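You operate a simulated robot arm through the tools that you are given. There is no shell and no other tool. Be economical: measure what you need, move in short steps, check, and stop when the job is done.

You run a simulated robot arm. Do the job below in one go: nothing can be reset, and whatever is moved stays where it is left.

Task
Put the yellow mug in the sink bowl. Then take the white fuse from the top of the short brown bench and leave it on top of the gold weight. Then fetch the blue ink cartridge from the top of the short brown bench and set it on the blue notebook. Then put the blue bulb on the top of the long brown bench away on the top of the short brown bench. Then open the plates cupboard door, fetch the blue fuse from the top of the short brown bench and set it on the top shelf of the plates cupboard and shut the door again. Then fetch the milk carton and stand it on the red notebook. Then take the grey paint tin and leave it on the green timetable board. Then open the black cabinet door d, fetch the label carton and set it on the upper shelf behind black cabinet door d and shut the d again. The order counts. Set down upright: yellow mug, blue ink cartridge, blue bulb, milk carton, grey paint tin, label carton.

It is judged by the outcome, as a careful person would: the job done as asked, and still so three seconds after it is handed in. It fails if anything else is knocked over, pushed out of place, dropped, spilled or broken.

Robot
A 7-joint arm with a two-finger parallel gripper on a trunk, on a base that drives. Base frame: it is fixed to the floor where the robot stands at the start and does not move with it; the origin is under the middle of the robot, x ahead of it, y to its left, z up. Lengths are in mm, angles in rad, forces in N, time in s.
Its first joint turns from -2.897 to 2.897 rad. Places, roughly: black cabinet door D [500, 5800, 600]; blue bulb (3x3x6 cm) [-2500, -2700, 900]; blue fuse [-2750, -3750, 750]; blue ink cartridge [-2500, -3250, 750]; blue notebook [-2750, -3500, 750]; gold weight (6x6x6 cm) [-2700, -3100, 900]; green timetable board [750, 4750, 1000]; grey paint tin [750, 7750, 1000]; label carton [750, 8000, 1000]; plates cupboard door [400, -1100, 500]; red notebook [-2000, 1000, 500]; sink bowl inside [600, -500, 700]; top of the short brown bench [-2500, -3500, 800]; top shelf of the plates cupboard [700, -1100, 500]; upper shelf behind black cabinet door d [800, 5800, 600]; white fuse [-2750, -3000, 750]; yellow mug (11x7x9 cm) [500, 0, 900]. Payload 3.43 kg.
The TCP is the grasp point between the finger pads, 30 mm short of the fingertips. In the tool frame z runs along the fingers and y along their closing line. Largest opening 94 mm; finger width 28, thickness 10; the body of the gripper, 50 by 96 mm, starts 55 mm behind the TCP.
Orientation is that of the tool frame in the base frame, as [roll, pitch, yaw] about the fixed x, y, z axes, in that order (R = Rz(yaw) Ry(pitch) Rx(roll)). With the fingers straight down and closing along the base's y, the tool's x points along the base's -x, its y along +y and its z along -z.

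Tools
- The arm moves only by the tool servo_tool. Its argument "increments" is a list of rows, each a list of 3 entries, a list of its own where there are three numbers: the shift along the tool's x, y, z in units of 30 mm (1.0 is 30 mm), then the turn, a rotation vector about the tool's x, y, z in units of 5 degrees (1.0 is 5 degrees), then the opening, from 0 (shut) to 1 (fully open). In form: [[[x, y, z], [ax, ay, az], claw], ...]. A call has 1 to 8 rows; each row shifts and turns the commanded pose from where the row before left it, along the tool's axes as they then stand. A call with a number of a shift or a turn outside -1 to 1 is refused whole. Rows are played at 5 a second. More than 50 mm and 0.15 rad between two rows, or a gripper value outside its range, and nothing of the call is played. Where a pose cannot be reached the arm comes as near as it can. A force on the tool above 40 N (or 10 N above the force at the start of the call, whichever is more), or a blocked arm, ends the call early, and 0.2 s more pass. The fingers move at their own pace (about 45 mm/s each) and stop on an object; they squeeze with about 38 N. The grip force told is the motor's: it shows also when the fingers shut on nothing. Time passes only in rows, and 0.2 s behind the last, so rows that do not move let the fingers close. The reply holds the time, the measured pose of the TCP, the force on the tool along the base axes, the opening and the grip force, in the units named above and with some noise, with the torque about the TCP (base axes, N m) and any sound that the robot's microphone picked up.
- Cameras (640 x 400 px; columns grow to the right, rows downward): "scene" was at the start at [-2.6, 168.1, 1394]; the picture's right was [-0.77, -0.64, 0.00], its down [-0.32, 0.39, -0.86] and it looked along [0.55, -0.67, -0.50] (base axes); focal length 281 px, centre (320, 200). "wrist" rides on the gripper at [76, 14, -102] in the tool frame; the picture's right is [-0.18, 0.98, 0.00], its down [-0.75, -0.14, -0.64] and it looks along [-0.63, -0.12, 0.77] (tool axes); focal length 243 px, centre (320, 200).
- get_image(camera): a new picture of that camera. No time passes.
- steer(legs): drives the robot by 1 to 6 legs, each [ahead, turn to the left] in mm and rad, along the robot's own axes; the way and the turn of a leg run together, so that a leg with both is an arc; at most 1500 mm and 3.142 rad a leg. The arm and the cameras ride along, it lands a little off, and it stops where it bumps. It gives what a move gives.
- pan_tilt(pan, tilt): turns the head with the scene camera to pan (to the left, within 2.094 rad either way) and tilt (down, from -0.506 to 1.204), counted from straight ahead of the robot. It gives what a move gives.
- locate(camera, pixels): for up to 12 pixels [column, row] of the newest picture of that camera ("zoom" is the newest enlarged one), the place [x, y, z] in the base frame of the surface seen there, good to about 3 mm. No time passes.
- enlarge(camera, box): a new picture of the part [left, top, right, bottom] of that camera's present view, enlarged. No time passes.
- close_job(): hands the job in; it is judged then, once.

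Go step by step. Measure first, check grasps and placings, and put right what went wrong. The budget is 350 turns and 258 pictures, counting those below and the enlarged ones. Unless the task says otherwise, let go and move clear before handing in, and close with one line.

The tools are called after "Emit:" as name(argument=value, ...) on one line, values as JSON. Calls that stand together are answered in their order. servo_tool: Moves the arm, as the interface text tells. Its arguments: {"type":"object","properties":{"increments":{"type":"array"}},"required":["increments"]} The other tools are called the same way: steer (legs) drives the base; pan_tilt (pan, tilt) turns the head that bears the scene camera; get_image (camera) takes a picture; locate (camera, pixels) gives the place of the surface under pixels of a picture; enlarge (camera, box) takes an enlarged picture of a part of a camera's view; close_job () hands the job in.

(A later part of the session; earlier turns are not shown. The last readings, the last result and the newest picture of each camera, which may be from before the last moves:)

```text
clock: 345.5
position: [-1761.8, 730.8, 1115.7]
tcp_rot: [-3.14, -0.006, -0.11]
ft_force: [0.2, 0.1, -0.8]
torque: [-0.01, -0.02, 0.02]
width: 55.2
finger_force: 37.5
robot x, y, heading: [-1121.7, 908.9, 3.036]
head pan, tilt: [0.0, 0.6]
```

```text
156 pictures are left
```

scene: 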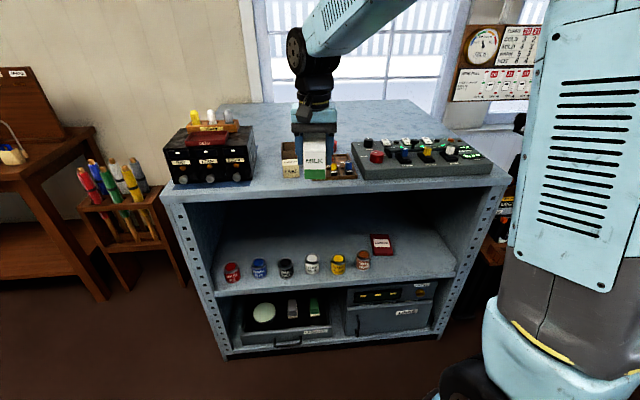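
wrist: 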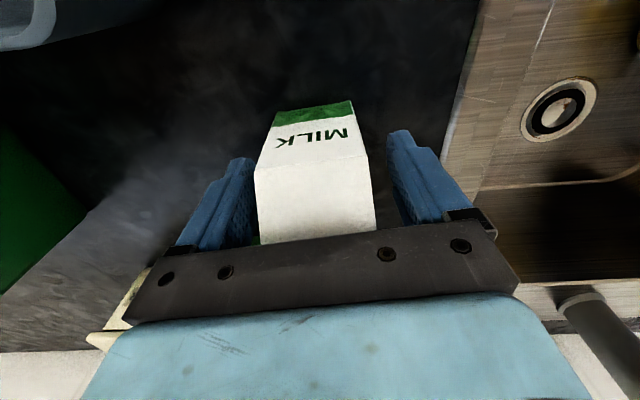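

The red notebook is at (381,244) on the mid shelf, behind and right of the jars. I'll locate it, the jars and free space on the top.

Emit:
enlarge(camera="scene", box=[300, 200, 460, 300])

Emit:
locate(camera="zoom", pixels=[[283, 140], [355, 138], [375, 218], [300, 225], [250, 205], [250, 235], [270, 235], [400, 330], [320, 180], [230, 235]])

Emit:
locate(camera="scene", pixels=[[270, 175], [265, 190], [345, 190], [290, 145], [290, 178], [250, 178], [360, 178], [380, 195], [270, 130], [345, 178]])

```text
4.00 times, centred on (380, 250) of scene
```

zoom: 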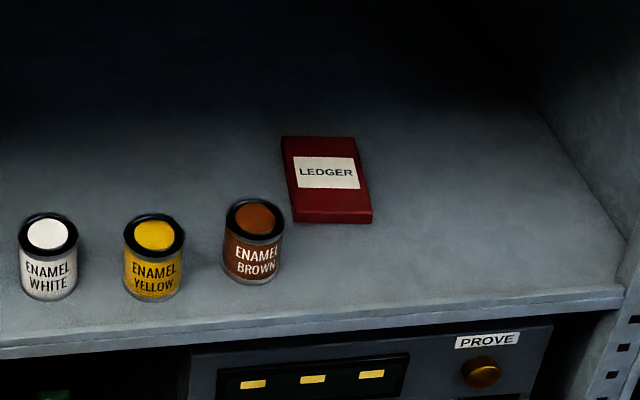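

```text
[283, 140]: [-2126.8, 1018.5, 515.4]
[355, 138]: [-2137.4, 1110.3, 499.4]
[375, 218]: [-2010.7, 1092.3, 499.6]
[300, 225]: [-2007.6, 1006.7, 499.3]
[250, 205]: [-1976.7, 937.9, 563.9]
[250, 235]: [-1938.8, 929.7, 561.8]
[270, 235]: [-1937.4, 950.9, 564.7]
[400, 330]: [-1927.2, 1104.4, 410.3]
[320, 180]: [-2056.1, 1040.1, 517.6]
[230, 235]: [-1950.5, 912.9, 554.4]
```

```text
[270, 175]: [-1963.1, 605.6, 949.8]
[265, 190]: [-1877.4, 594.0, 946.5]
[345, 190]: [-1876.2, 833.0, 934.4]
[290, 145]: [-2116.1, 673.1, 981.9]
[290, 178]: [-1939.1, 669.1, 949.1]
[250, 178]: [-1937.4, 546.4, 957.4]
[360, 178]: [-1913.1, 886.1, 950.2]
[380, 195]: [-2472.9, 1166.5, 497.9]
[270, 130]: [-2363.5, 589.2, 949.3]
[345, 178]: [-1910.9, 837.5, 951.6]
```

The ledger spans x −2127…−2010, y 1007…1095, top 517, and the unit's top is z≈950. I'll check from the wrist camera for a free spot to set the carton down.

Emit:
get_image(camera="wrist")

Emit:
enlarge(camera="scene", box=[150, 95, 350, 220])

```text
154 pictures are left
```

wrist: 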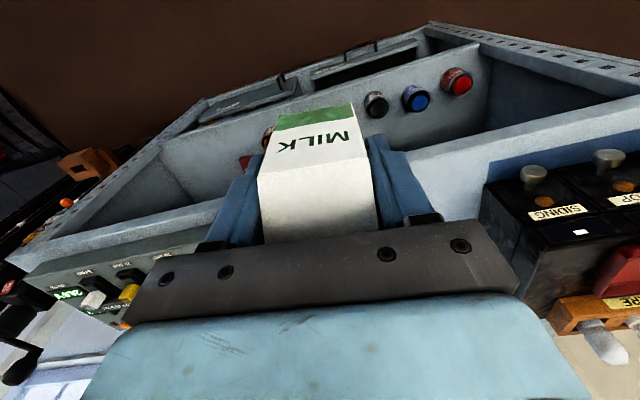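

```text
3.20 times, centred on (250, 158) of scene
```

zoom: 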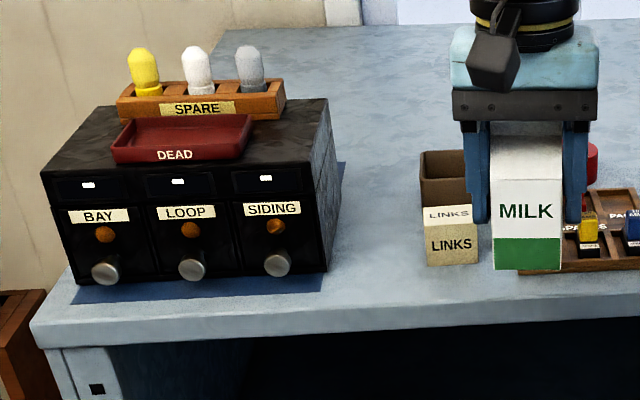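

There's an open gap between the SIDING box and the LINKS box. I'll measure it.

Emit:
locate(camera="zoom", pixels=[[335, 262], [348, 170], [322, 292], [425, 262], [420, 160], [380, 265], [380, 300], [380, 200], [428, 225], [350, 220]])

```text
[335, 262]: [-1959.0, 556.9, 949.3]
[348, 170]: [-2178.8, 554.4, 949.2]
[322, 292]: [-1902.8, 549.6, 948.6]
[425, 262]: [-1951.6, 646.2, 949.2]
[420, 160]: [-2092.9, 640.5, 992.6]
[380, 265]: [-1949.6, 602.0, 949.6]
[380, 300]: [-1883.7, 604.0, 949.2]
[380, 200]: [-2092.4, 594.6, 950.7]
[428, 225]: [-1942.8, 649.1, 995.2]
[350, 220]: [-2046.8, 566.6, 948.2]
```

There's room in front of the LINKS box. I'll set the carton at (−1912,620), squared to yaw 0.

Emit:
servo_tool(increments=[[[0, 0, 0], [0, 0, -0.63], 0], [[0, 0, 0], [0, 0, -0.63], 0], [[-0.833, 0.617, 0], [0, 0, 0], 0], [[-0.833, 0.617, 0], [0, 0, 0], 0], [[-0.833, 0.617, 0], [0, 0, 0], 0], [[-0.833, 0.617, 0], [0, 0, 0], 0], [[-0.833, 0.617, 0], [0, 0, 0], 0], [[-0.833, 0.617, 0], [0, 0, 0], 0]])

Emit:
get_image(camera="scene")

Emit:
get_image(camera="wrist")

```text
clock: 347.3
position: [-1912.6, 617.8, 1116.0]
tcp_rot: [-3.139, -0.006, 0.0]
ft_force: [-0.3, 0.2, 0.0]
torque: [-0.01, 0.03, -0.03]
width: 55.0
finger_force: 38.0
robot x, y, heading: [-1117.4, 911.3, 3.03]
head pan, tilt: [0.0, 0.6]
```

```text
152 pictures are left
```

scene: 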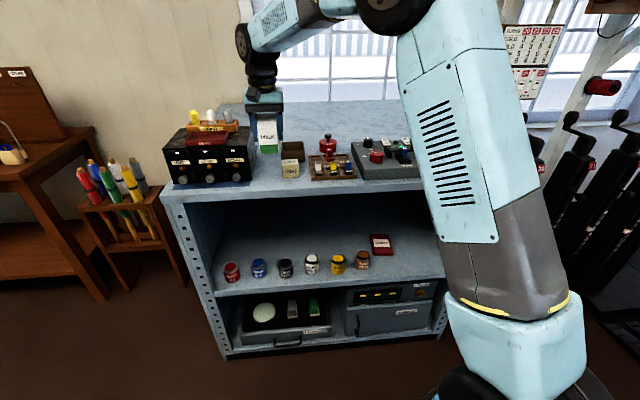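

```text
151 pictures are left
```

wrist: 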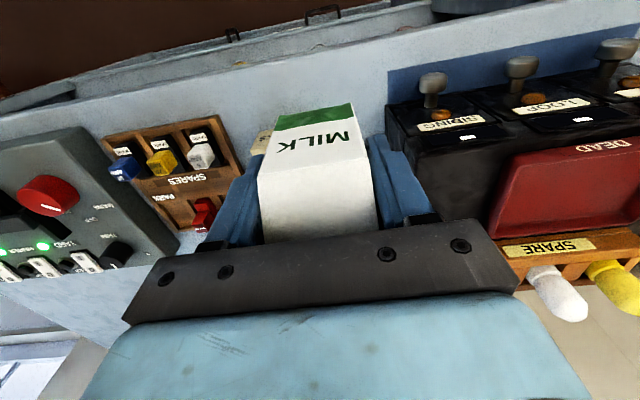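

Emit:
locate(camera="wrist", pixels=[[395, 110], [480, 225], [510, 175], [385, 100], [262, 140], [430, 85], [500, 240], [450, 160]])

```text
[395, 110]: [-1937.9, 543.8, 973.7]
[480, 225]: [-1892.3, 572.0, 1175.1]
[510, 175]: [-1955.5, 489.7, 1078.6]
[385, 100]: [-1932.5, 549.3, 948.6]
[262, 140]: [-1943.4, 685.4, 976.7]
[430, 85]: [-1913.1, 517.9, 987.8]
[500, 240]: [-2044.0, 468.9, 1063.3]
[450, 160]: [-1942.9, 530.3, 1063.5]
```

The spot is in front of both boxes and clear. I'll lower the carton to the top.

Emit:
servo_tool(increments=[[[0, 0, 0.9], [0, 0, 0], 0], [[0, 0, 0.9], [0, 0, 0], 0], [[0, 0, 0.9], [0, 0, 0], 0], [[0, 0, 0.6], [0, 0, 0], 0]])

Emit:
servo_tool(increments=[[[0, 0, 0.1], [0, 0, 0], 0], [[0, 0, 0], [0, 0, 0], 0]])

Emit:
servo_tool(increments=[[[0, 0, 0.07], [0, 0, 0], 0], [[0, 0, 0], [0, 0, 0], 0]])

```text
clock: 348.3
position: [-1912.5, 619.1, 1016.1]
tcp_rot: [-3.139, -0.007, -0.002]
ft_force: [0.8, 0.4, -0.1]
torque: [-0.04, -0.02, -0.02]
width: 55.3
finger_force: 38.2
robot x, y, heading: [-1114.0, 904.4, 3.037]
head pan, tilt: [0.0, 0.6]
```

```text
clock: 348.9
position: [-1913.9, 619.0, 1013.2]
tcp_rot: [-3.139, -0.007, 0.001]
ft_force: [0.0, 1.1, -0.1]
torque: [-0.01, 0.03, 0.0]
width: 55.4
finger_force: 37.9
robot x, y, heading: [-1120.8, 911.5, 3.038]
head pan, tilt: [0.0, 0.6]
```

```text
clock: 349.5
position: [-1911.3, 618.2, 1010.5]
tcp_rot: [-3.139, -0.007, 0.001]
ft_force: [0.2, 0.0, -0.3]
torque: [0.0, 0.01, -0.01]
width: 54.9
finger_force: 37.7
robot x, y, heading: [-1120.6, 908.5, 3.029]
head pan, tilt: [0.0, 0.6]
```

Emit:
servo_tool(increments=[[[0, 0, 0.05], [0, 0, 0], 0], [[0, 0, 0], [0, 0, 0], 0]])

Emit:
servo_tool(increments=[[[0, 0, 0.05], [0, 0, 0], 0], [[0, 0, 0], [0, 0, 0], 0]])

```text
clock: 350.1
position: [-1911.5, 619.1, 1009.9]
tcp_rot: [3.141, -0.005, 0.001]
ft_force: [-0.8, 0.6, 4.9]
torque: [-0.03, 0.07, 0.0]
width: 55.2
finger_force: 38.2
robot x, y, heading: [-1119.1, 908.2, 3.036]
head pan, tilt: [0.0, 0.6]
```

```text
clock: 350.7
position: [-1911.8, 618.9, 1009.2]
tcp_rot: [-3.14, -0.002, 0.0]
ft_force: [-4.1, -2.6, 21.4]
torque: [-0.11, 0.1, 0.0]
width: 55.0
finger_force: 38.4
robot x, y, heading: [-1116.8, 905.6, 3.033]
head pan, tilt: [0.0, 0.6]
```

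Contact is made. I'll release, rise, back off and tilt the tool to 65° for the regrip.

Emit:
servo_tool(increments=[[[0, 0, -0.05], [0, 0, 0], 0.7], [[0, 0, 0], [0, 0, 0], 0.8], [[0, 0, 0], [0, 0, 0], 0.8], [[0, 0, 0], [0, 0, 0], 0.8]])

Emit:
servo_tool(increments=[[[0, 0, -0.6], [0, 0, 0], 0.8], [[0, 0, -1], [0, 0, 0], 0.8], [[0, 0, -1], [0, 0, 0], 0.8], [[0, 0, -0.9], [0, 0, 0], 0.8], [[1, 0, 0], [0, 0, 0], 0.8], [[1, 0, 0], [0, 0, 0], 0.8], [[1, 0, 0], [0, 0, 0], 0.8], [[1, 0, 0], [0, 0, 0], 0.8]])

Emit:
servo_tool(increments=[[[0, 0, 0.256], [0, -1, 0], 0.8], [[0.022, 0, 0.255], [0, -1, 0], 0.8], [[0.044, 0, 0.252], [0, -1, 0], 0.8], [[0.066, 0, 0.247], [0, -1, 0], 0.8], [[0.088, 0, 0.241], [0, -1, 0], 0.8], [[0.108, 0, 0.232], [0, -1, 0], 0.8], [[0.128, 0, 0.222], [0, -1, 0], 0.8], [[0.147, 0, 0.21], [0, -1, 0], 0.8]])

Emit:
servo_tool(increments=[[[0.165, 0, 0.196], [0, -1, 0], 0.8], [[0.181, 0, 0.181], [0, -1, 0], 0.8], [[0.196, 0, 0.165], [0, -1, 0], 0.8], [[0.21, 0, 0.147], [0, -1, 0], 0.8], [[0.222, 0, 0.128], [0, -1, 0], 0.8]])

Emit:
get_image(camera="scene")

Emit:
get_image(camera="wrist")

```text
clock: 351.7
position: [-1912.2, 619.2, 1008.3]
tcp_rot: [-3.14, -0.007, -0.002]
ft_force: [0.4, 0.3, 0.1]
torque: [-0.01, -0.03, -0.05]
width: 75.2
finger_force: 0.0
robot x, y, heading: [-1120.3, 910.9, 3.037]
head pan, tilt: [0.0, 0.6]
```

```text
clock: 353.5
position: [-1792.5, 619.4, 1114.7]
tcp_rot: [-3.14, -0.007, 0.0]
ft_force: [-0.8, -0.3, -0.5]
torque: [-0.01, -0.06, 0.0]
width: 75.1
finger_force: 0.1
robot x, y, heading: [-1119.8, 908.4, 3.037]
head pan, tilt: [0.0, 0.6]
```

```text
clock: 355.3
position: [-1792.7, 619.3, 1054.5]
tcp_rot: [-3.141, 0.694, 0.0]
ft_force: [-1.0, 0.2, -0.3]
torque: [-0.02, 0.01, 0.04]
width: 75.2
finger_force: 0.1
robot x, y, heading: [-1116.5, 911.8, 3.035]
head pan, tilt: [0.0, 0.6]
```

```text
clock: 356.5
position: [-1791.5, 618.3, 1016.2]
tcp_rot: [-3.14, 1.129, 0.0]
ft_force: [0.1, 1.3, -0.2]
torque: [0.04, -0.05, 0.02]
width: 75.1
finger_force: 0.1
robot x, y, heading: [-1119.4, 911.0, 3.036]
head pan, tilt: [0.0, 0.6]
```

```text
150 pictures are left
```

scene: 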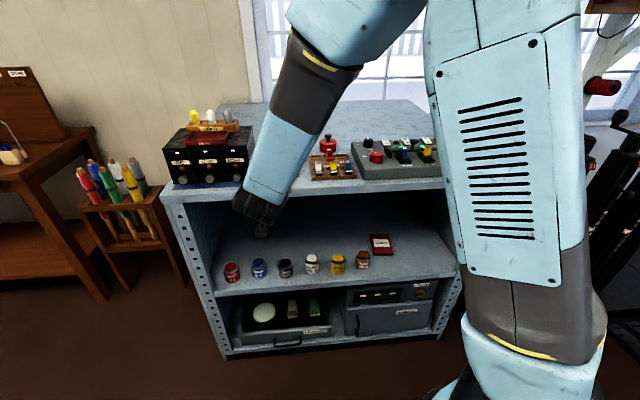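

```text
149 pictures are left
```

wrist: 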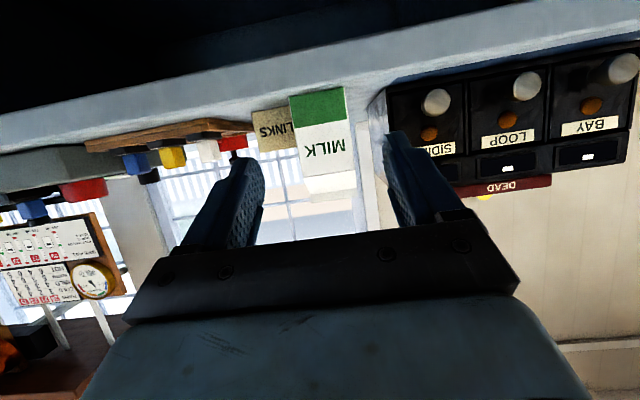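

Emit:
locate(camera="wrist", pixels=[[293, 100], [342, 92], [303, 170], [353, 165], [322, 130], [330, 183]])

```text
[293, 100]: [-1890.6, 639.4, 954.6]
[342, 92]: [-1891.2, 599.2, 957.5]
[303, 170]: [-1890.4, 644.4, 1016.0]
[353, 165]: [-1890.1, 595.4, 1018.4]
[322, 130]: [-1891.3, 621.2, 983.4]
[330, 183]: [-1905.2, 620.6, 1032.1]
```

The carton's front face is at x −1891, centred on y 620. I'll advance to TCP (−1903,620,1006) and close.

Emit:
servo_tool(increments=[[[0.302, -0.05, 0.141], [0, 0, 0], 0.8], [[-0.391, 0, 0.838], [0, 0, 0], 0.8], [[-0.391, 0, 0.838], [0, 0, 0], 0.8], [[-0.391, 0, 0.838], [0, 0, 0], 0.8], [[-0.391, 0, 0.838], [0, 0, 0], 0.8]])

Emit:
get_image(camera="wrist")

Emit:
servo_tool(increments=[[[0, 0, 0], [0, 0, 0], 0], [[0, 0, 0], [0, 0, 0], 0], [[0, 0, 0], [0, 0, 0], 0], [[0, 0, 0], [0, 0, 0], 0]])

Emit:
get_image(camera="wrist")

```text
clock: 357.7
position: [-1902.1, 619.1, 1006.0]
tcp_rot: [-3.138, 1.13, 0.004]
ft_force: [0.7, -1.1, -0.2]
torque: [0.05, -0.03, -0.02]
width: 75.0
finger_force: 0.1
robot x, y, heading: [-1121.2, 908.8, 3.031]
head pan, tilt: [0.0, 0.6]
```

```text
148 pictures are left
```

wrist: 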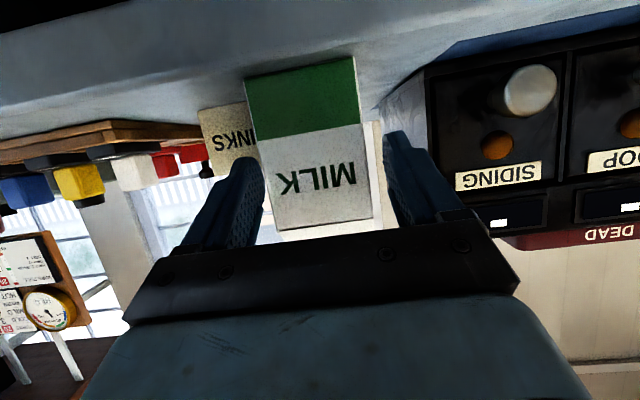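

```text
clock: 358.7
position: [-1902.8, 620.9, 1005.3]
tcp_rot: [-3.137, 1.129, 0.002]
ft_force: [-0.4, -0.5, 0.4]
torque: [0.03, 0.02, 0.02]
width: 55.2
finger_force: 37.5
robot x, y, heading: [-1118.4, 910.1, 3.03]
head pan, tilt: [0.0, 0.6]
```

```text
147 pictures are left
```

wrist: 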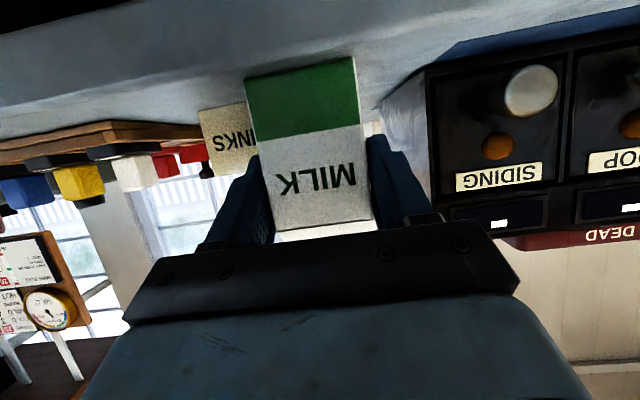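

The carton is gripped. I'll lift it, back it out past the unit's front edge, then move it down and across to in front of the ledger.

Emit:
servo_tool(increments=[[[-0.9, 0, -0.42], [0, 0, 0], 0], [[0.368, 0, -0.788], [0, 0, 0], 0], [[0.368, 0, -0.788], [0, 0, 0], 0], [[0.368, 0, -0.788], [0, 0, 0], 0], [[0.368, 0, -0.788], [0, 0, 0], 0], [[0.368, 0, -0.788], [0, 0, 0], 0]])

Emit:
servo_tool(increments=[[[0.876, -0.953, 0.409], [0, 0, 0], 0], [[0.876, -0.953, 0.409], [0, 0, 0], 0], [[0.876, -0.953, 0.409], [0, 0, 0], 0], [[0.876, -0.953, 0.409], [0, 0, 0], 0], [[0.876, -0.953, 0.409], [0, 0, 0], 0], [[0.876, -0.953, 0.409], [0, 0, 0], 0], [[0.876, -0.953, 0.409], [0, 0, 0], 0], [[0.876, -0.953, 0.409], [0, 0, 0], 0]])

Emit:
get_image(camera="scene")

```text
clock: 360.1
position: [-1773.9, 621.3, 1035.8]
tcp_rot: [-3.139, 1.129, 0.0]
ft_force: [-0.1, -0.4, -0.8]
torque: [0.01, 0.01, -0.02]
width: 55.1
finger_force: 37.8
robot x, y, heading: [-1121.4, 909.3, 3.034]
head pan, tilt: [0.0, 0.6]
```

```text
clock: 361.9
position: [-1792.2, 839.3, 804.5]
tcp_rot: [-3.136, 1.127, 0.006]
ft_force: [0.1, -1.1, -0.5]
torque: [0.05, -0.01, -0.1]
width: 55.0
finger_force: 38.2
out of reach, approached as far as the arm can: row 5, 6, 7, 8
robot x, y, heading: [-1120.6, 906.2, 3.033]
head pan, tilt: [0.0, 0.6]
```

```text
146 pictures are left
```

scene: 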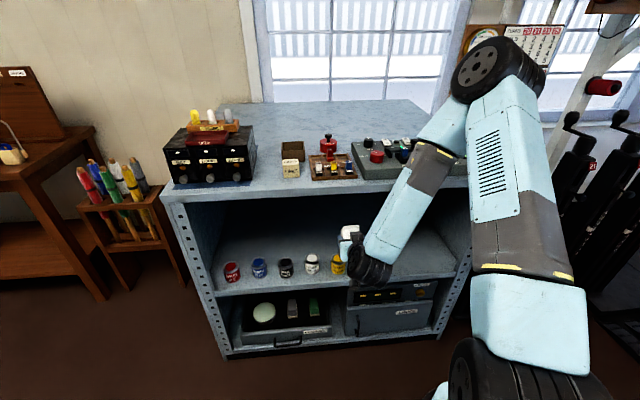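

The pose is too near the robot for the arm. I'll back the base up 170 mm and continue with the arm more extended.

Emit:
steer(legs=[[-170, 0]])

Emit:
servo_tool(increments=[[[0.506, -0.95, 1.0], [0, 0, 0], 0], [[0.506, -0.95, 1.0], [0, 0, 0], 0], [[0.506, -0.95, 1.0], [0, 0, 0], 0], [[0.6, -0.95, 0.8], [0, 0, 0], 0], [[0.876, -0.95, 0.409], [0, 0, 0], 0]])

Emit:
get_image(camera="scene")

```text
clock: 363.4
position: [-1621.2, 823.6, 804.2]
tcp_rot: [-3.135, 1.127, 0.002]
ft_force: [0.0, 0.0, -0.2]
torque: [-0.01, 0.0, -0.01]
width: 55.3
finger_force: 38.2
robot x, y, heading: [-948.8, 893.3, 3.037]
head pan, tilt: [0.0, 0.6]
```

```text
clock: 364.6
position: [-1620.0, 823.5, 805.2]
tcp_rot: [-3.136, 1.127, 0.001]
ft_force: [-0.7, -0.3, -0.6]
torque: [0.03, 0.0, 0.04]
width: 55.4
finger_force: 37.9
out of reach, approached as far as the arm can: row 1, 2, 3, 4, 5
robot x, y, heading: [-948.0, 891.0, 3.031]
head pan, tilt: [0.0, 0.6]
```

```text
145 pictures are left
```

scene: 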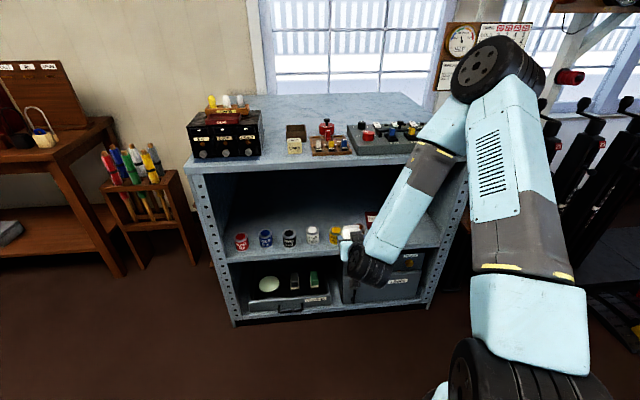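

The arm is at a wrist limit close in. I'll extend forward first.

Emit:
servo_tool(increments=[[[-0.4, 0, 0.86], [0, 0, 0], 0], [[-0.4, 0, 0.86], [0, 0, 0], 0], [[-0.4, 0, 0.86], [0, 0, 0], 0]])

```text
clock: 365.4
position: [-1705.5, 822.6, 804.9]
tcp_rot: [-3.136, 1.128, 0.003]
ft_force: [0.3, -0.2, -0.1]
torque: [-0.02, 0.0, -0.03]
width: 55.2
finger_force: 37.9
robot x, y, heading: [-945.8, 891.7, 3.033]
head pan, tilt: [0.0, 0.6]
```

Emit:
servo_tool(increments=[[[0.752, -0.9, 0.351], [0, 0, 0], 0], [[0.752, -0.9, 0.351], [0, 0, 0], 0], [[0.752, -0.9, 0.351], [0, 0, 0], 0], [[0.752, -0.9, 0.351], [0, 0, 0], 0]])

Emit:
get_image(camera="scene")

```text
clock: 366.4
position: [-1705.2, 821.3, 804.0]
tcp_rot: [-3.136, 1.128, 0.0]
ft_force: [0.0, 0.4, -0.2]
torque: [-0.02, -0.01, 0.01]
width: 55.1
finger_force: 38.3
out of reach, approached as far as the arm can: row 1, 2, 3, 4
robot x, y, heading: [-947.8, 893.2, 3.032]
head pan, tilt: [0.0, 0.6]
```

```text
144 pictures are left
```

scene: 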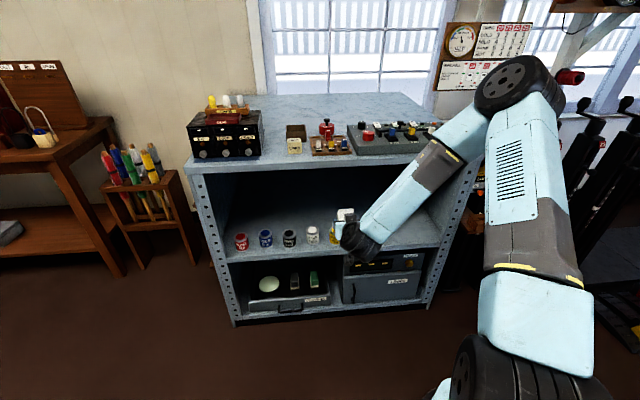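

Emit:
servo_tool(increments=[[[0.752, 0, 0.351], [0, 0, 0], 0], [[0.752, 0, 0.351], [0, 0, 0], 0]])

Emit:
servo_tool(increments=[[[0, -0.9, 0], [0, 0, 0], 0], [[0, -0.9, 0], [0, 0, 0], 0]])

```text
clock: 367.0
position: [-1709.1, 827.2, 803.0]
tcp_rot: [-3.134, 1.125, 0.003]
ft_force: [1.1, 0.0, -0.9]
torque: [0.01, -0.02, -0.02]
width: 55.1
finger_force: 38.0
out of reach, approached as far as the arm can: row 1, 2
robot x, y, heading: [-947.6, 886.7, 3.035]
head pan, tilt: [0.0, 0.6]
```

```text
clock: 367.6
position: [-1707.2, 826.1, 802.4]
tcp_rot: [-3.134, 1.125, 0.001]
ft_force: [0.1, 0.0, -0.9]
torque: [0.01, -0.04, -0.02]
width: 55.2
finger_force: 38.5
out of reach, approached as far as the arm can: row 1, 2
robot x, y, heading: [-946.3, 889.4, 3.031]
head pan, tilt: [0.0, 0.6]
```

Both moves hit a joint limit in this elbow posture. I'll rise 100 mm, shift right, and try lowering there.

Emit:
servo_tool(increments=[[[-0.9, 0, -0.42], [0, 0, 0], 0], [[-0.9, 0, -0.42], [0, 0, 0], 0], [[-0.9, 0, -0.42], [0, 0, 0], 0], [[-0.9, 0, -0.42], [0, 0, 0], 0], [[0, -1, 0], [0, 0, 0], 0], [[0, -1, 0], [0, 0, 0], 0], [[0, -1, 0], [0, 0, 0], 0], [[0, -1, 0], [0, 0, 0], 0]])

Emit:
servo_tool(increments=[[[0, -1, 0], [0, 0, 0], 0], [[0, -1, 0], [0, 0, 0], 0], [[0, -1, 0], [0, 0, 0], 0], [[0.9, 0, 0.42], [0, 0, 0], 0], [[0.9, 0, 0.42], [0, 0, 0], 0], [[0.9, 0, 0.42], [0, 0, 0], 0], [[0.9, 0, 0.42], [0, 0, 0], 0], [[0.9, 0, 0.42], [0, 0, 0], 0]])

Emit:
get_image(camera="scene")

```text
clock: 369.4
position: [-1709.3, 947.0, 922.0]
tcp_rot: [-3.137, 1.129, -0.001]
ft_force: [0.1, -0.6, -0.2]
torque: [-0.02, -0.02, 0.0]
width: 55.1
finger_force: 37.9
robot x, y, heading: [-947.0, 889.5, 3.031]
head pan, tilt: [0.0, 0.6]
```

```text
clock: 371.2
position: [-1707.4, 1038.8, 772.4]
tcp_rot: [-3.136, 1.122, 0.006]
ft_force: [0.0, -1.5, -1.7]
torque: [0.08, 0.05, -0.08]
width: 55.3
finger_force: 38.3
robot x, y, heading: [-945.4, 887.2, 3.034]
head pan, tilt: [0.0, 0.6]
```

```text
143 pictures are left
```

scene: 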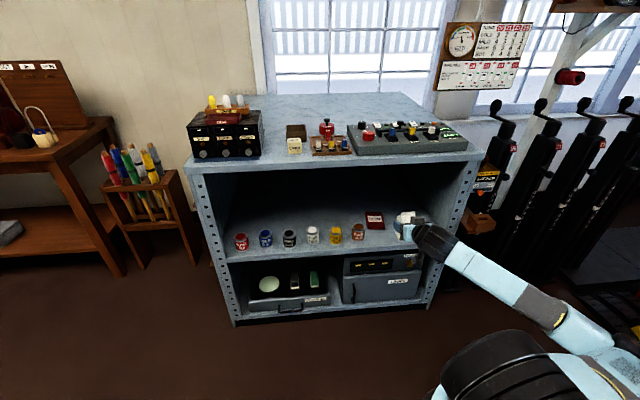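

That worked; the elbow dropped to the right, out of the way. I'll continue down to z≈605.

Emit:
servo_tool(increments=[[[0.84, 0, 0.39], [0, 0, 0], 0], [[0.84, 0, 0.39], [0, 0, 0], 0], [[0.84, 0, 0.39], [0, 0, 0], 0]])

Emit:
servo_tool(increments=[[[0.84, 0, 0.39], [0, 0, 0], 0], [[0.84, 0, 0.39], [0, 0, 0], 0], [[0.84, 0, 0.39], [0, 0, 0], 0]])

Emit:
get_image(camera="scene")

Emit:
get_image(camera="wrist")

```text
clock: 372.0
position: [-1716.5, 1071.3, 736.0]
tcp_rot: [3.134, 1.113, 0.001]
ft_force: [-0.6, -0.2, 0.5]
torque: [-0.02, 0.03, -0.03]
width: 55.2
finger_force: 38.5
out of reach, approached as far as the arm can: row 1, 2, 3
robot x, y, heading: [-946.5, 889.8, 3.031]
head pan, tilt: [0.0, 0.6]
```

```text
clock: 372.8
position: [-1726.3, 1112.8, 697.7]
tcp_rot: [3.135, 1.111, 0.0]
ft_force: [-0.6, 0.3, 0.3]
torque: [0.0, -0.01, 0.01]
width: 55.4
finger_force: 38.5
out of reach, approached as far as the arm can: row 1, 2, 3
robot x, y, heading: [-948.1, 893.8, 3.033]
head pan, tilt: [0.0, 0.6]
```

```text
142 pictures are left
```

scene: 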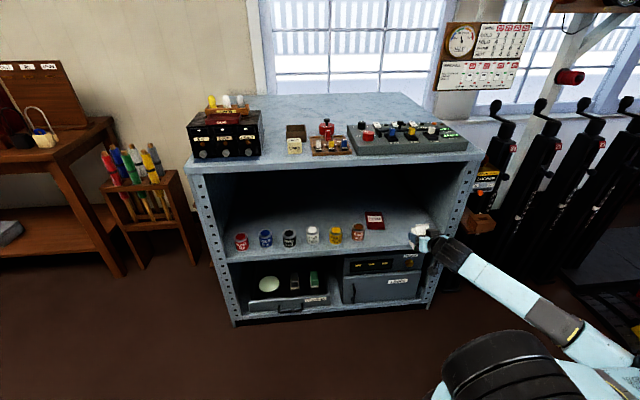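

```text
141 pictures are left
```

wrist: 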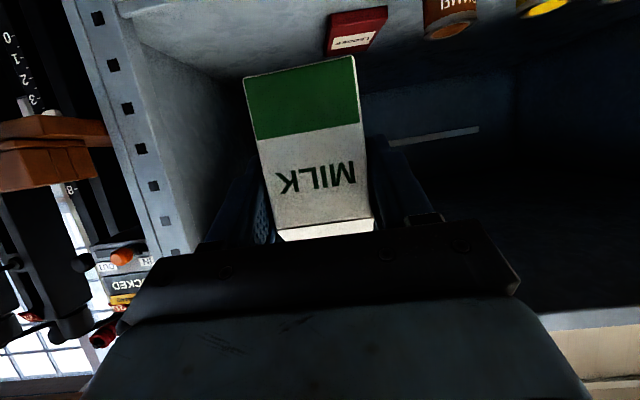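

It slides right as it lowers along the limit. I'll lower on with a matching rightward shift, then realign using the base.

Emit:
servo_tool(increments=[[[0.75, -0.8, 0.35], [0, 0, 0], 0], [[0.75, -0.8, 0.35], [0, 0, 0], 0], [[0.75, -0.8, 0.35], [0, 0, 0], 0], [[0.75, -0.8, 0.35], [0, 0, 0], 0]])

Emit:
get_image(camera="scene")

```text
clock: 373.8
position: [-1726.9, 1215.8, 606.8]
tcp_rot: [3.14, 1.122, 0.001]
ft_force: [-0.1, -0.2, -0.3]
torque: [0.02, 0.02, -0.02]
width: 55.1
finger_force: 38.0
out of reach, approached as far as the arm can: row 1
robot x, y, heading: [-945.2, 890.4, 3.031]
head pan, tilt: [0.0, 0.6]
```

```text
140 pictures are left
```

scene: 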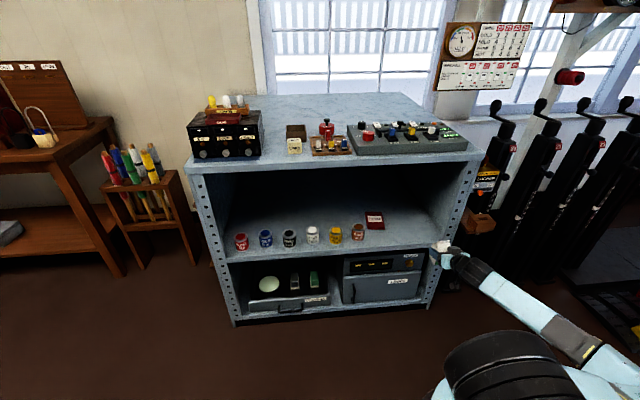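

The carton is at z 607, but 166 mm too far right. I'll shift the base left with a backward S-curve, keeping the arm still.

Emit:
steer(legs=[[-400, -0.42], [-400, 0.42]])

Emit:
get_image(camera="scene")

```text
clock: 378.5
position: [-962.4, 961.0, 606.6]
tcp_rot: [3.133, 1.113, 0.005]
ft_force: [-0.2, -0.5, 0.6]
torque: [-0.01, -0.01, 0.01]
width: 55.5
finger_force: 37.6
robot x, y, heading: [-183.0, 650.3, 3.04]
head pan, tilt: [0.0, 0.6]
```

```text
139 pictures are left
```

scene: 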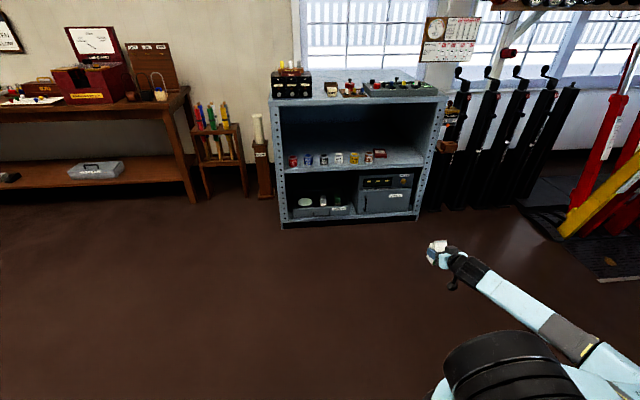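

The heading happens to line up well: driving 840 mm straight brings the TCP to about (−1798,1046).

Emit:
steer(legs=[[840, 0]])

Emit:
get_image(camera="scene")

Emit:
get_image(camera="wrist")

```text
clock: 383.0
position: [-1809.4, 1035.8, 607.7]
tcp_rot: [3.133, 1.113, 0.018]
ft_force: [-0.2, 0.0, -0.5]
torque: [-0.01, 0.01, 0.02]
width: 55.3
finger_force: 38.0
robot x, y, heading: [-1022.4, 732.4, 3.047]
head pan, tilt: [0.0, 0.6]
```

```text
138 pictures are left
```

scene: 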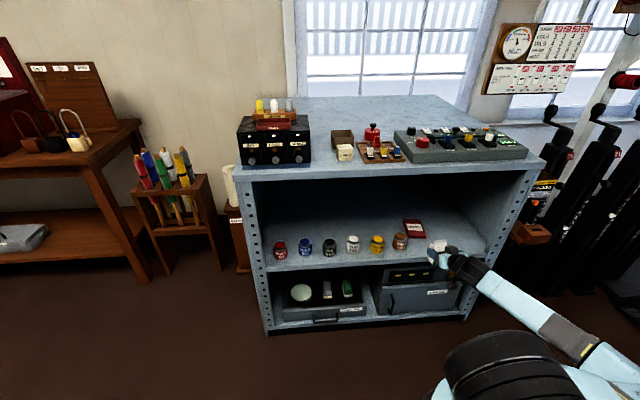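

```text
137 pictures are left
```

wrist: 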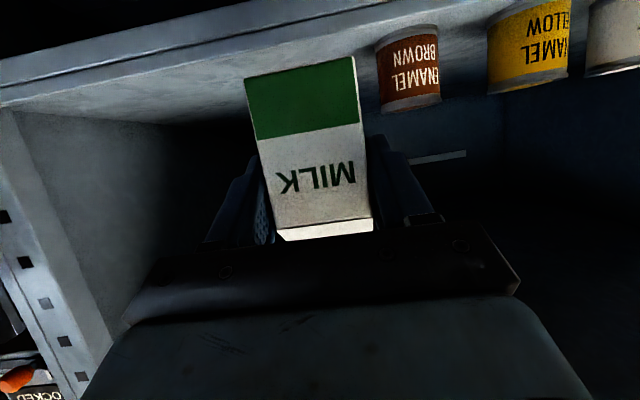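

Emit:
enlarge(camera="scene", box=[360, 190, 488, 270])

Emit:
locate(camera="zoom", pixels=[[218, 150], [310, 148], [335, 225], [240, 232], [270, 185], [200, 205], [380, 205]])

```text
5.00 times, centred on (424, 230) of scene
```

zoom: 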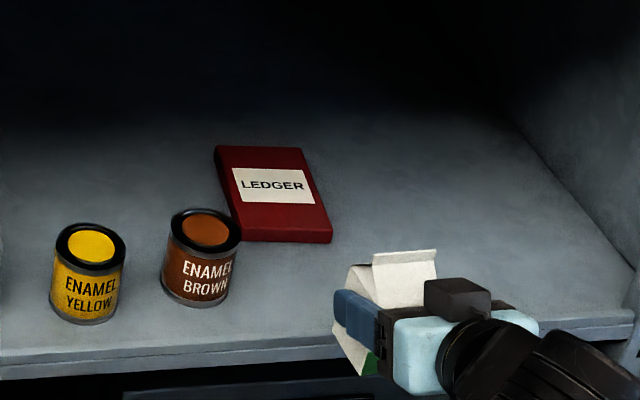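

```text
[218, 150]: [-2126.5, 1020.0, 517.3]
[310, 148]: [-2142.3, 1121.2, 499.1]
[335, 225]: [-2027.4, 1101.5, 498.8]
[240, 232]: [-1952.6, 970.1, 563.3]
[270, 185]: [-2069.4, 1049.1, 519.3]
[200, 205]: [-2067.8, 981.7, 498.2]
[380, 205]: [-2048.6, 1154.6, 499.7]
```

Emit:
locate(camera="zoom", pixels=[[299, 152], [325, 222], [245, 222], [285, 227], [225, 180]])

```text
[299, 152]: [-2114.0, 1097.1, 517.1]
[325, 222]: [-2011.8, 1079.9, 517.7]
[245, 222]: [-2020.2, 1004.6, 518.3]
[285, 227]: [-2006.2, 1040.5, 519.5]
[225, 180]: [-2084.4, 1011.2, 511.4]
```

The ledger's top is centred at (−2066,1051), z≈518. I'll advance 240 mm to put the carton's centre near x −2058.

Emit:
servo_tool(increments=[[[-0.389, -0.045, 0.8], [0, -0.18, 0], 0], [[-0.395, -0.045, 0.8], [0, 0, 0], 0], [[-0.395, -0.045, 0.8], [0, 0, 0], 0], [[-0.395, -0.045, 0.8], [0, 0, 0], 0]])

Emit:
get_image(camera="scene")

```text
clock: 384.0
position: [-1914.7, 1039.3, 611.0]
tcp_rot: [3.134, 1.129, 0.015]
ft_force: [-0.3, 0.0, 0.3]
torque: [0.0, 0.0, 0.04]
width: 55.3
finger_force: 38.3
robot x, y, heading: [-1025.9, 733.1, 3.052]
head pan, tilt: [0.0, 0.6]
```

```text
135 pictures are left
```

scene: 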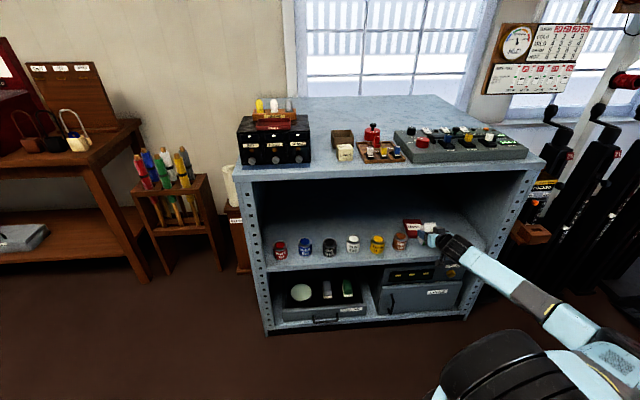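

Emit:
servo_tool(increments=[[[-0.38, -0.067, 0.81], [0, 0, 0], 0], [[-0.38, -0.067, 0.81], [0, 0, 0], 0], [[-0.38, -0.067, 0.81], [0, 0, 0], 0], [[-0.38, -0.067, 0.81], [0, 0, 0], 0], [[-0.38, -0.067, 0.81], [0, 0, 0], 0]])

Emit:
get_image(camera="wrist")

Emit:
enlarge(camera="scene", box=[360, 180, 520, 280])

```text
clock: 385.2
position: [-2050.8, 1048.0, 611.0]
tcp_rot: [3.133, 1.13, 0.016]
ft_force: [0.1, 1.2, -0.1]
torque: [0.01, -0.01, -0.01]
width: 55.2
finger_force: 38.2
robot x, y, heading: [-1025.7, 730.6, 3.048]
head pan, tilt: [0.0, 0.6]
```

```text
134 pictures are left
```

wrist: 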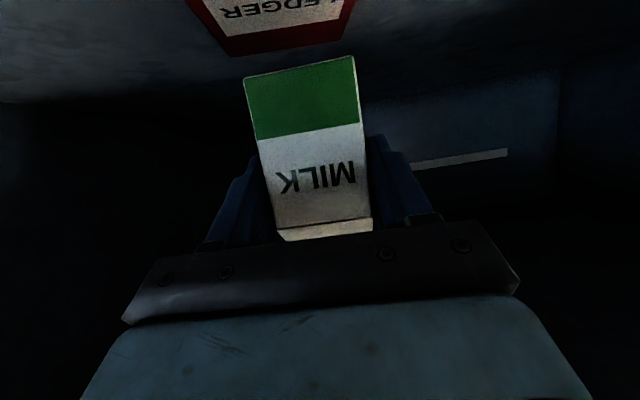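

```text
4.00 times, centred on (440, 230) of scene
```

zoom: 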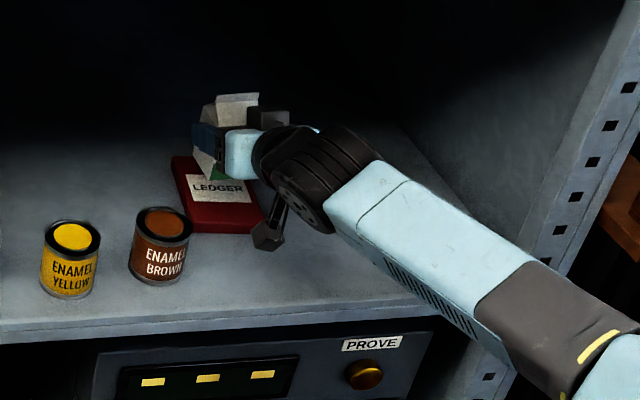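

Emit:
locate(camera="zoom", pixels=[[330, 180], [380, 250], [420, 220], [450, 310], [500, 290], [560, 340], [265, 238], [380, 180]])

```text
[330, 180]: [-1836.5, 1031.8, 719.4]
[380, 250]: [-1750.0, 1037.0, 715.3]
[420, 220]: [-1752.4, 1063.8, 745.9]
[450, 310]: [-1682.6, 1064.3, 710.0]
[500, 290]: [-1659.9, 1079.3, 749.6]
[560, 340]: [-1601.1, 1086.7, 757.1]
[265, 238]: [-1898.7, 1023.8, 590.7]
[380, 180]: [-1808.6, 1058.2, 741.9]
```

The forearm is at z≈715–750, well clear. I'll lower to just above the ledger and inch down.

Emit:
servo_tool(increments=[[[0.5, 0, 0.236], [0, 0, 0], 0], [[0.45, 0, 0.212], [0, 0, 0], 0]])

Emit:
servo_tool(increments=[[[0.09, 0, 0.043], [0, 0, 0], 0], [[0, 0, 0], [0, 0, 0], 0]])

Emit:
servo_tool(increments=[[[0.06, 0, 0.03], [0, 0, 0], 0], [[0, 0, 0], [0, 0, 0], 0]])

```text
clock: 385.8
position: [-2049.4, 1046.5, 578.3]
tcp_rot: [3.134, 1.129, 0.016]
ft_force: [-0.5, -0.4, -0.8]
torque: [0.01, -0.02, -0.01]
width: 55.0
finger_force: 38.1
robot x, y, heading: [-1021.3, 734.3, 3.048]
head pan, tilt: [0.0, 0.6]
```

```text
clock: 386.4
position: [-2049.5, 1045.7, 574.0]
tcp_rot: [3.134, 1.13, 0.018]
ft_force: [0.2, 0.9, 2.9]
torque: [0.14, 0.11, 0.03]
width: 55.1
finger_force: 37.6
robot x, y, heading: [-1022.3, 730.6, 3.05]
head pan, tilt: [0.0, 0.6]
```

```text
clock: 387.0
position: [-2052.3, 1046.2, 574.7]
tcp_rot: [3.135, 1.133, 0.019]
ft_force: [-2.1, -0.8, 19.6]
torque: [0.14, 0.17, -0.03]
width: 55.0
finger_force: 38.0
robot x, y, heading: [-1023.8, 733.7, 3.049]
head pan, tilt: [0.0, 0.6]
```

There's contact (20 N). I'll release and back straight out.

Emit:
servo_tool(increments=[[[0, 0, 0], [0, 0, 0], 0.7], [[0, 0, 0], [0, 0, 0], 0.8], [[0, 0, 0], [0, 0, 0], 0.8], [[0, 0, 0], [0, 0, 0], 0.8]])

Emit:
servo_tool(increments=[[[0.2, 0, -0.4], [0, 0, 0], 0.8], [[0.38, 0, -0.81], [0, 0, 0], 0.8], [[0.38, 0, -0.81], [0, 0, 0], 0.8], [[0.38, 0, -0.81], [0, 0, 0], 0.8], [[0.38, 0, -0.81], [0, 0, 0], 0.8], [[0.38, 0, -0.81], [0, 0, 0], 0.8], [[0.38, 0, -0.81], [0, 0, 0], 0.8], [[0.38, 0, -0.81], [0, 0, 0], 0.8]])

Emit:
enlarge(camera="scene", box=[360, 180, 520, 280])

Emit:
get_image(camera="wrist")

```text
clock: 388.0
position: [-2050.8, 1046.0, 571.4]
tcp_rot: [3.134, 1.128, 0.018]
ft_force: [-0.9, -0.6, 0.3]
torque: [0.03, 0.0, 0.01]
width: 75.2
finger_force: 0.0
robot x, y, heading: [-1022.2, 733.0, 3.051]
head pan, tilt: [0.0, 0.6]
```

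```text
clock: 389.8
position: [-1849.4, 1057.2, 578.2]
tcp_rot: [3.125, 1.119, 0.017]
ft_force: [-0.2, 0.1, -0.1]
torque: [-0.02, -0.03, 0.01]
width: 75.3
finger_force: 0.0
out of reach, approached as far as the arm can: row 7, 8
robot x, y, heading: [-1024.8, 733.6, 3.047]
head pan, tilt: [0.0, 0.6]
```

```text
4.00 times, centred on (440, 230) of scene
```

zoom: 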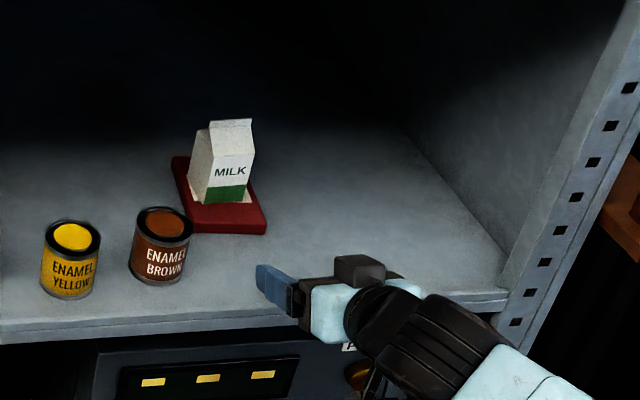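

```text
131 pictures are left
```

wrist: 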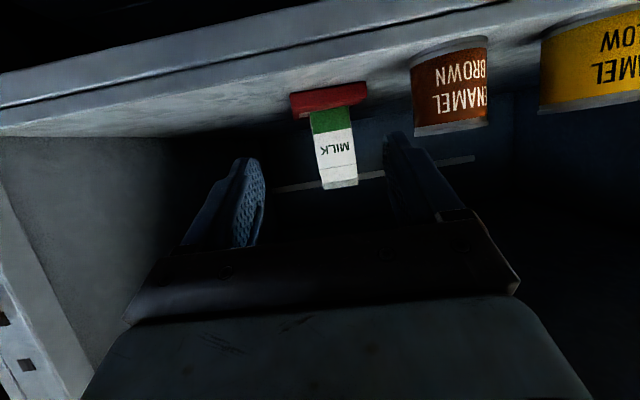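

The milk carton stands upright on the red ledger. I'll back out, restore the arm to pointing down, and head for the far end of the room.

Emit:
steer(legs=[[-750, 0]])

Emit:
servo_tool(increments=[[[-0.9, 0, -0.42], [0, 0, 0], 0.5], [[-0.9, 0, -0.42], [0, 0, 0], 0.5], [[-0.9, 0, -0.42], [0, 0, 0], 0.5], [[-0.9, 0, -0.42], [0, 0, 0], 0.5], [[-0.9, 0, -0.42], [0, 0, 0], 0.5], [[-0.9, 0, -0.42], [0, 0, 0], 0.5], [[-0.9, 0, -0.42], [0, 0, 0], 0.5], [[-0.9, 0, -0.42], [0, 0, 0], 0.5]])

Emit:
servo_tool(increments=[[[-0.634, 0, -0.296], [0, 1, 0], 0.5], [[-0.606, 0, -0.35], [0, 1, 0], 0.5], [[-0.573, 0, -0.402], [0, 1, 0], 0.5], [[-0.536, 0, -0.45], [0, 1, 0], 0.5], [[-0.495, 0, -0.495], [0, 1, 0], 0.5], [[-0.45, 0, -0.536], [0, 1, 0], 0.5], [[-0.402, 0, -0.573], [0, 1, 0], 0.5], [[-0.35, 0, -0.606], [0, 1, 0], 0.5]])

Emit:
servo_tool(increments=[[[-0.296, 0, -0.634], [0, 1, 0], 0.5], [[-0.239, 0, -0.658], [0, 1, 0], 0.5], [[-0.181, 0, -0.676], [0, 1, 0], 0.5], [[-0.122, 0, -0.689], [0, 1, 0], 0.5], [[-0.061, 0, -0.697], [0, 1, 0], 0.5]])

Emit:
pan_tilt(pan=-1.4, tilt=0.3)

Emit:
get_image(camera="scene")

```text
clock: 393.9
position: [-1104.6, 983.1, 578.9]
tcp_rot: [3.126, 1.12, 0.027]
ft_force: [0.5, -0.4, -0.4]
torque: [0.02, 0.01, -0.02]
width: 75.1
finger_force: 0.0
robot x, y, heading: [-276.7, 669.5, 3.058]
head pan, tilt: [0.0, 0.6]
```

```text
clock: 395.8
position: [-1106.6, 986.4, 817.6]
tcp_rot: [3.128, 1.119, 0.027]
ft_force: [-0.3, -0.7, 0.4]
torque: [0.0, -0.01, -0.01]
width: 47.0
finger_force: 0.0
robot x, y, heading: [-273.4, 667.7, 3.056]
head pan, tilt: [0.0, 0.6]
```

```text
clock: 397.6
position: [-1110.5, 987.5, 984.0]
tcp_rot: [3.135, 0.422, 0.036]
ft_force: [-0.1, -0.2, -0.5]
torque: [-0.01, 0.02, 0.02]
width: 47.0
finger_force: 0.1
robot x, y, heading: [-278.1, 668.7, 3.061]
head pan, tilt: [0.0, 0.6]
```

```text
clock: 398.8
position: [-1113.1, 985.5, 1090.6]
tcp_rot: [3.134, -0.015, 0.039]
ft_force: [0.1, 0.3, 0.1]
torque: [-0.07, 0.01, 0.04]
width: 46.7
finger_force: 0.0
robot x, y, heading: [-273.3, 666.5, 3.054]
head pan, tilt: [0.0, 0.6]
```

```text
clock: 400.3
position: [-1112.6, 986.5, 1090.9]
tcp_rot: [3.135, -0.015, 0.04]
ft_force: [0.4, -0.1, -0.8]
torque: [0.01, 0.01, 0.04]
width: 46.8
finger_force: 0.0
robot x, y, heading: [-274.2, 664.6, 3.063]
head pan, tilt: [-1.4, 0.3]
```

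```text
130 pictures are left
```

scene: 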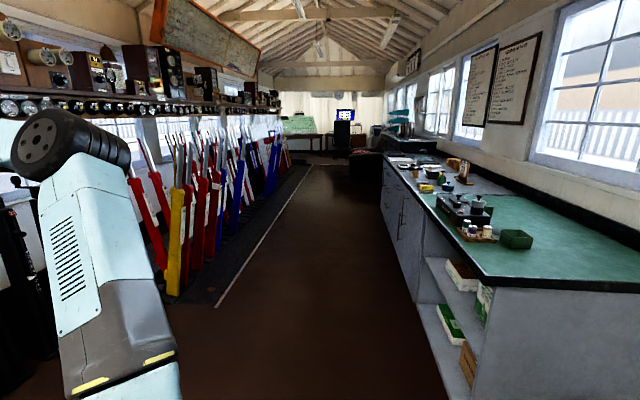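

I'll measure the aisle.

Emit:
locate(camera="scene", pixels=[[217, 303], [260, 240], [300, 182], [445, 390], [420, 295], [405, 250], [385, 180], [350, 160], [383, 200], [480, 285]])

Emit:
enlarge(camera="scene", box=[300, 90, 460, 190])

```text
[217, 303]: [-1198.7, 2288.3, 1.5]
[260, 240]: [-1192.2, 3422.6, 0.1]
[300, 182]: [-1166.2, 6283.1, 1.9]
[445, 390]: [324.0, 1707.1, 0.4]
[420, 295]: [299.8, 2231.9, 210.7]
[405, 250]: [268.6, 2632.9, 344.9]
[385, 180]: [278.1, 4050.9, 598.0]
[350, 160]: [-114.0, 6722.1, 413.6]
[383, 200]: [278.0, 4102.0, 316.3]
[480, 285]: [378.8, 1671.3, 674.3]
```

```text
4.00 times, centred on (380, 140) of scene
```

zoom: 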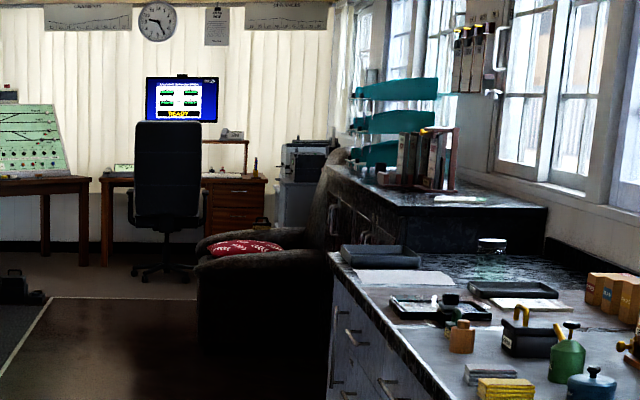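

The aisle runs x −1195…270; there's an armchair near (−114,6720) and a dark cabinet beyond. I'll drive up to (−450,4500) and look.

Emit:
steer(legs=[[0, -0.72], [0, -0.72]])

Emit:
pan_tilt(pan=-0.2, tilt=0.4)

```text
clock: 404.3
position: [-299.0, 1564.4, 1092.3]
tcp_rot: [3.135, -0.012, -1.145]
ft_force: [-0.1, -0.1, 0.1]
torque: [0.03, -0.02, -0.03]
width: 46.9
finger_force: 0.1
robot x, y, heading: [-360.3, 639.0, 1.84]
head pan, tilt: [-1.4, 0.3]
stopped in leg 2: the robot was blocked; the commanded pose is now the measured one
```

```text
clock: 405.7
position: [-301.3, 1565.9, 1092.0]
tcp_rot: [3.136, -0.013, -1.143]
ft_force: [-0.6, -0.4, 0.9]
torque: [0.01, 0.01, -0.01]
width: 47.1
finger_force: 0.0
robot x, y, heading: [-362.7, 639.5, 1.84]
head pan, tilt: [-0.201, 0.4]
```

Emit:
steer(legs=[[0, -0.246], [1290, 0], [1290, 0], [1290, 0]])

Emit:
pan_tilt(pan=-0.8, tilt=0.4)

Emit:
get_image(camera="scene")

```text
clock: 425.6
position: [-227.5, 5406.5, 1092.2]
tcp_rot: [3.137, -0.013, -1.373]
ft_force: [-0.6, -0.9, -0.1]
torque: [0.01, 0.04, 0.02]
width: 46.7
finger_force: 0.0
robot x, y, heading: [-502.6, 4518.9, 1.61]
head pan, tilt: [-0.201, 0.4]
```

```text
clock: 426.6
position: [-227.2, 5407.2, 1092.4]
tcp_rot: [3.135, -0.011, -1.374]
ft_force: [0.8, 0.4, -0.2]
torque: [0.01, 0.0, 0.01]
width: 47.0
finger_force: 0.0
robot x, y, heading: [-503.7, 4519.2, 1.612]
head pan, tilt: [-0.799, 0.4]
```

```text
128 pictures are left
```

scene: 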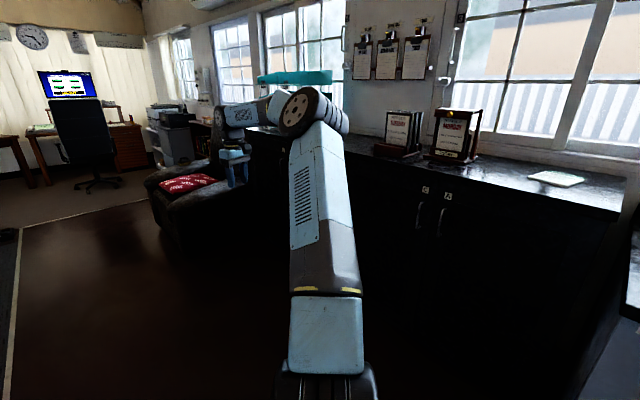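

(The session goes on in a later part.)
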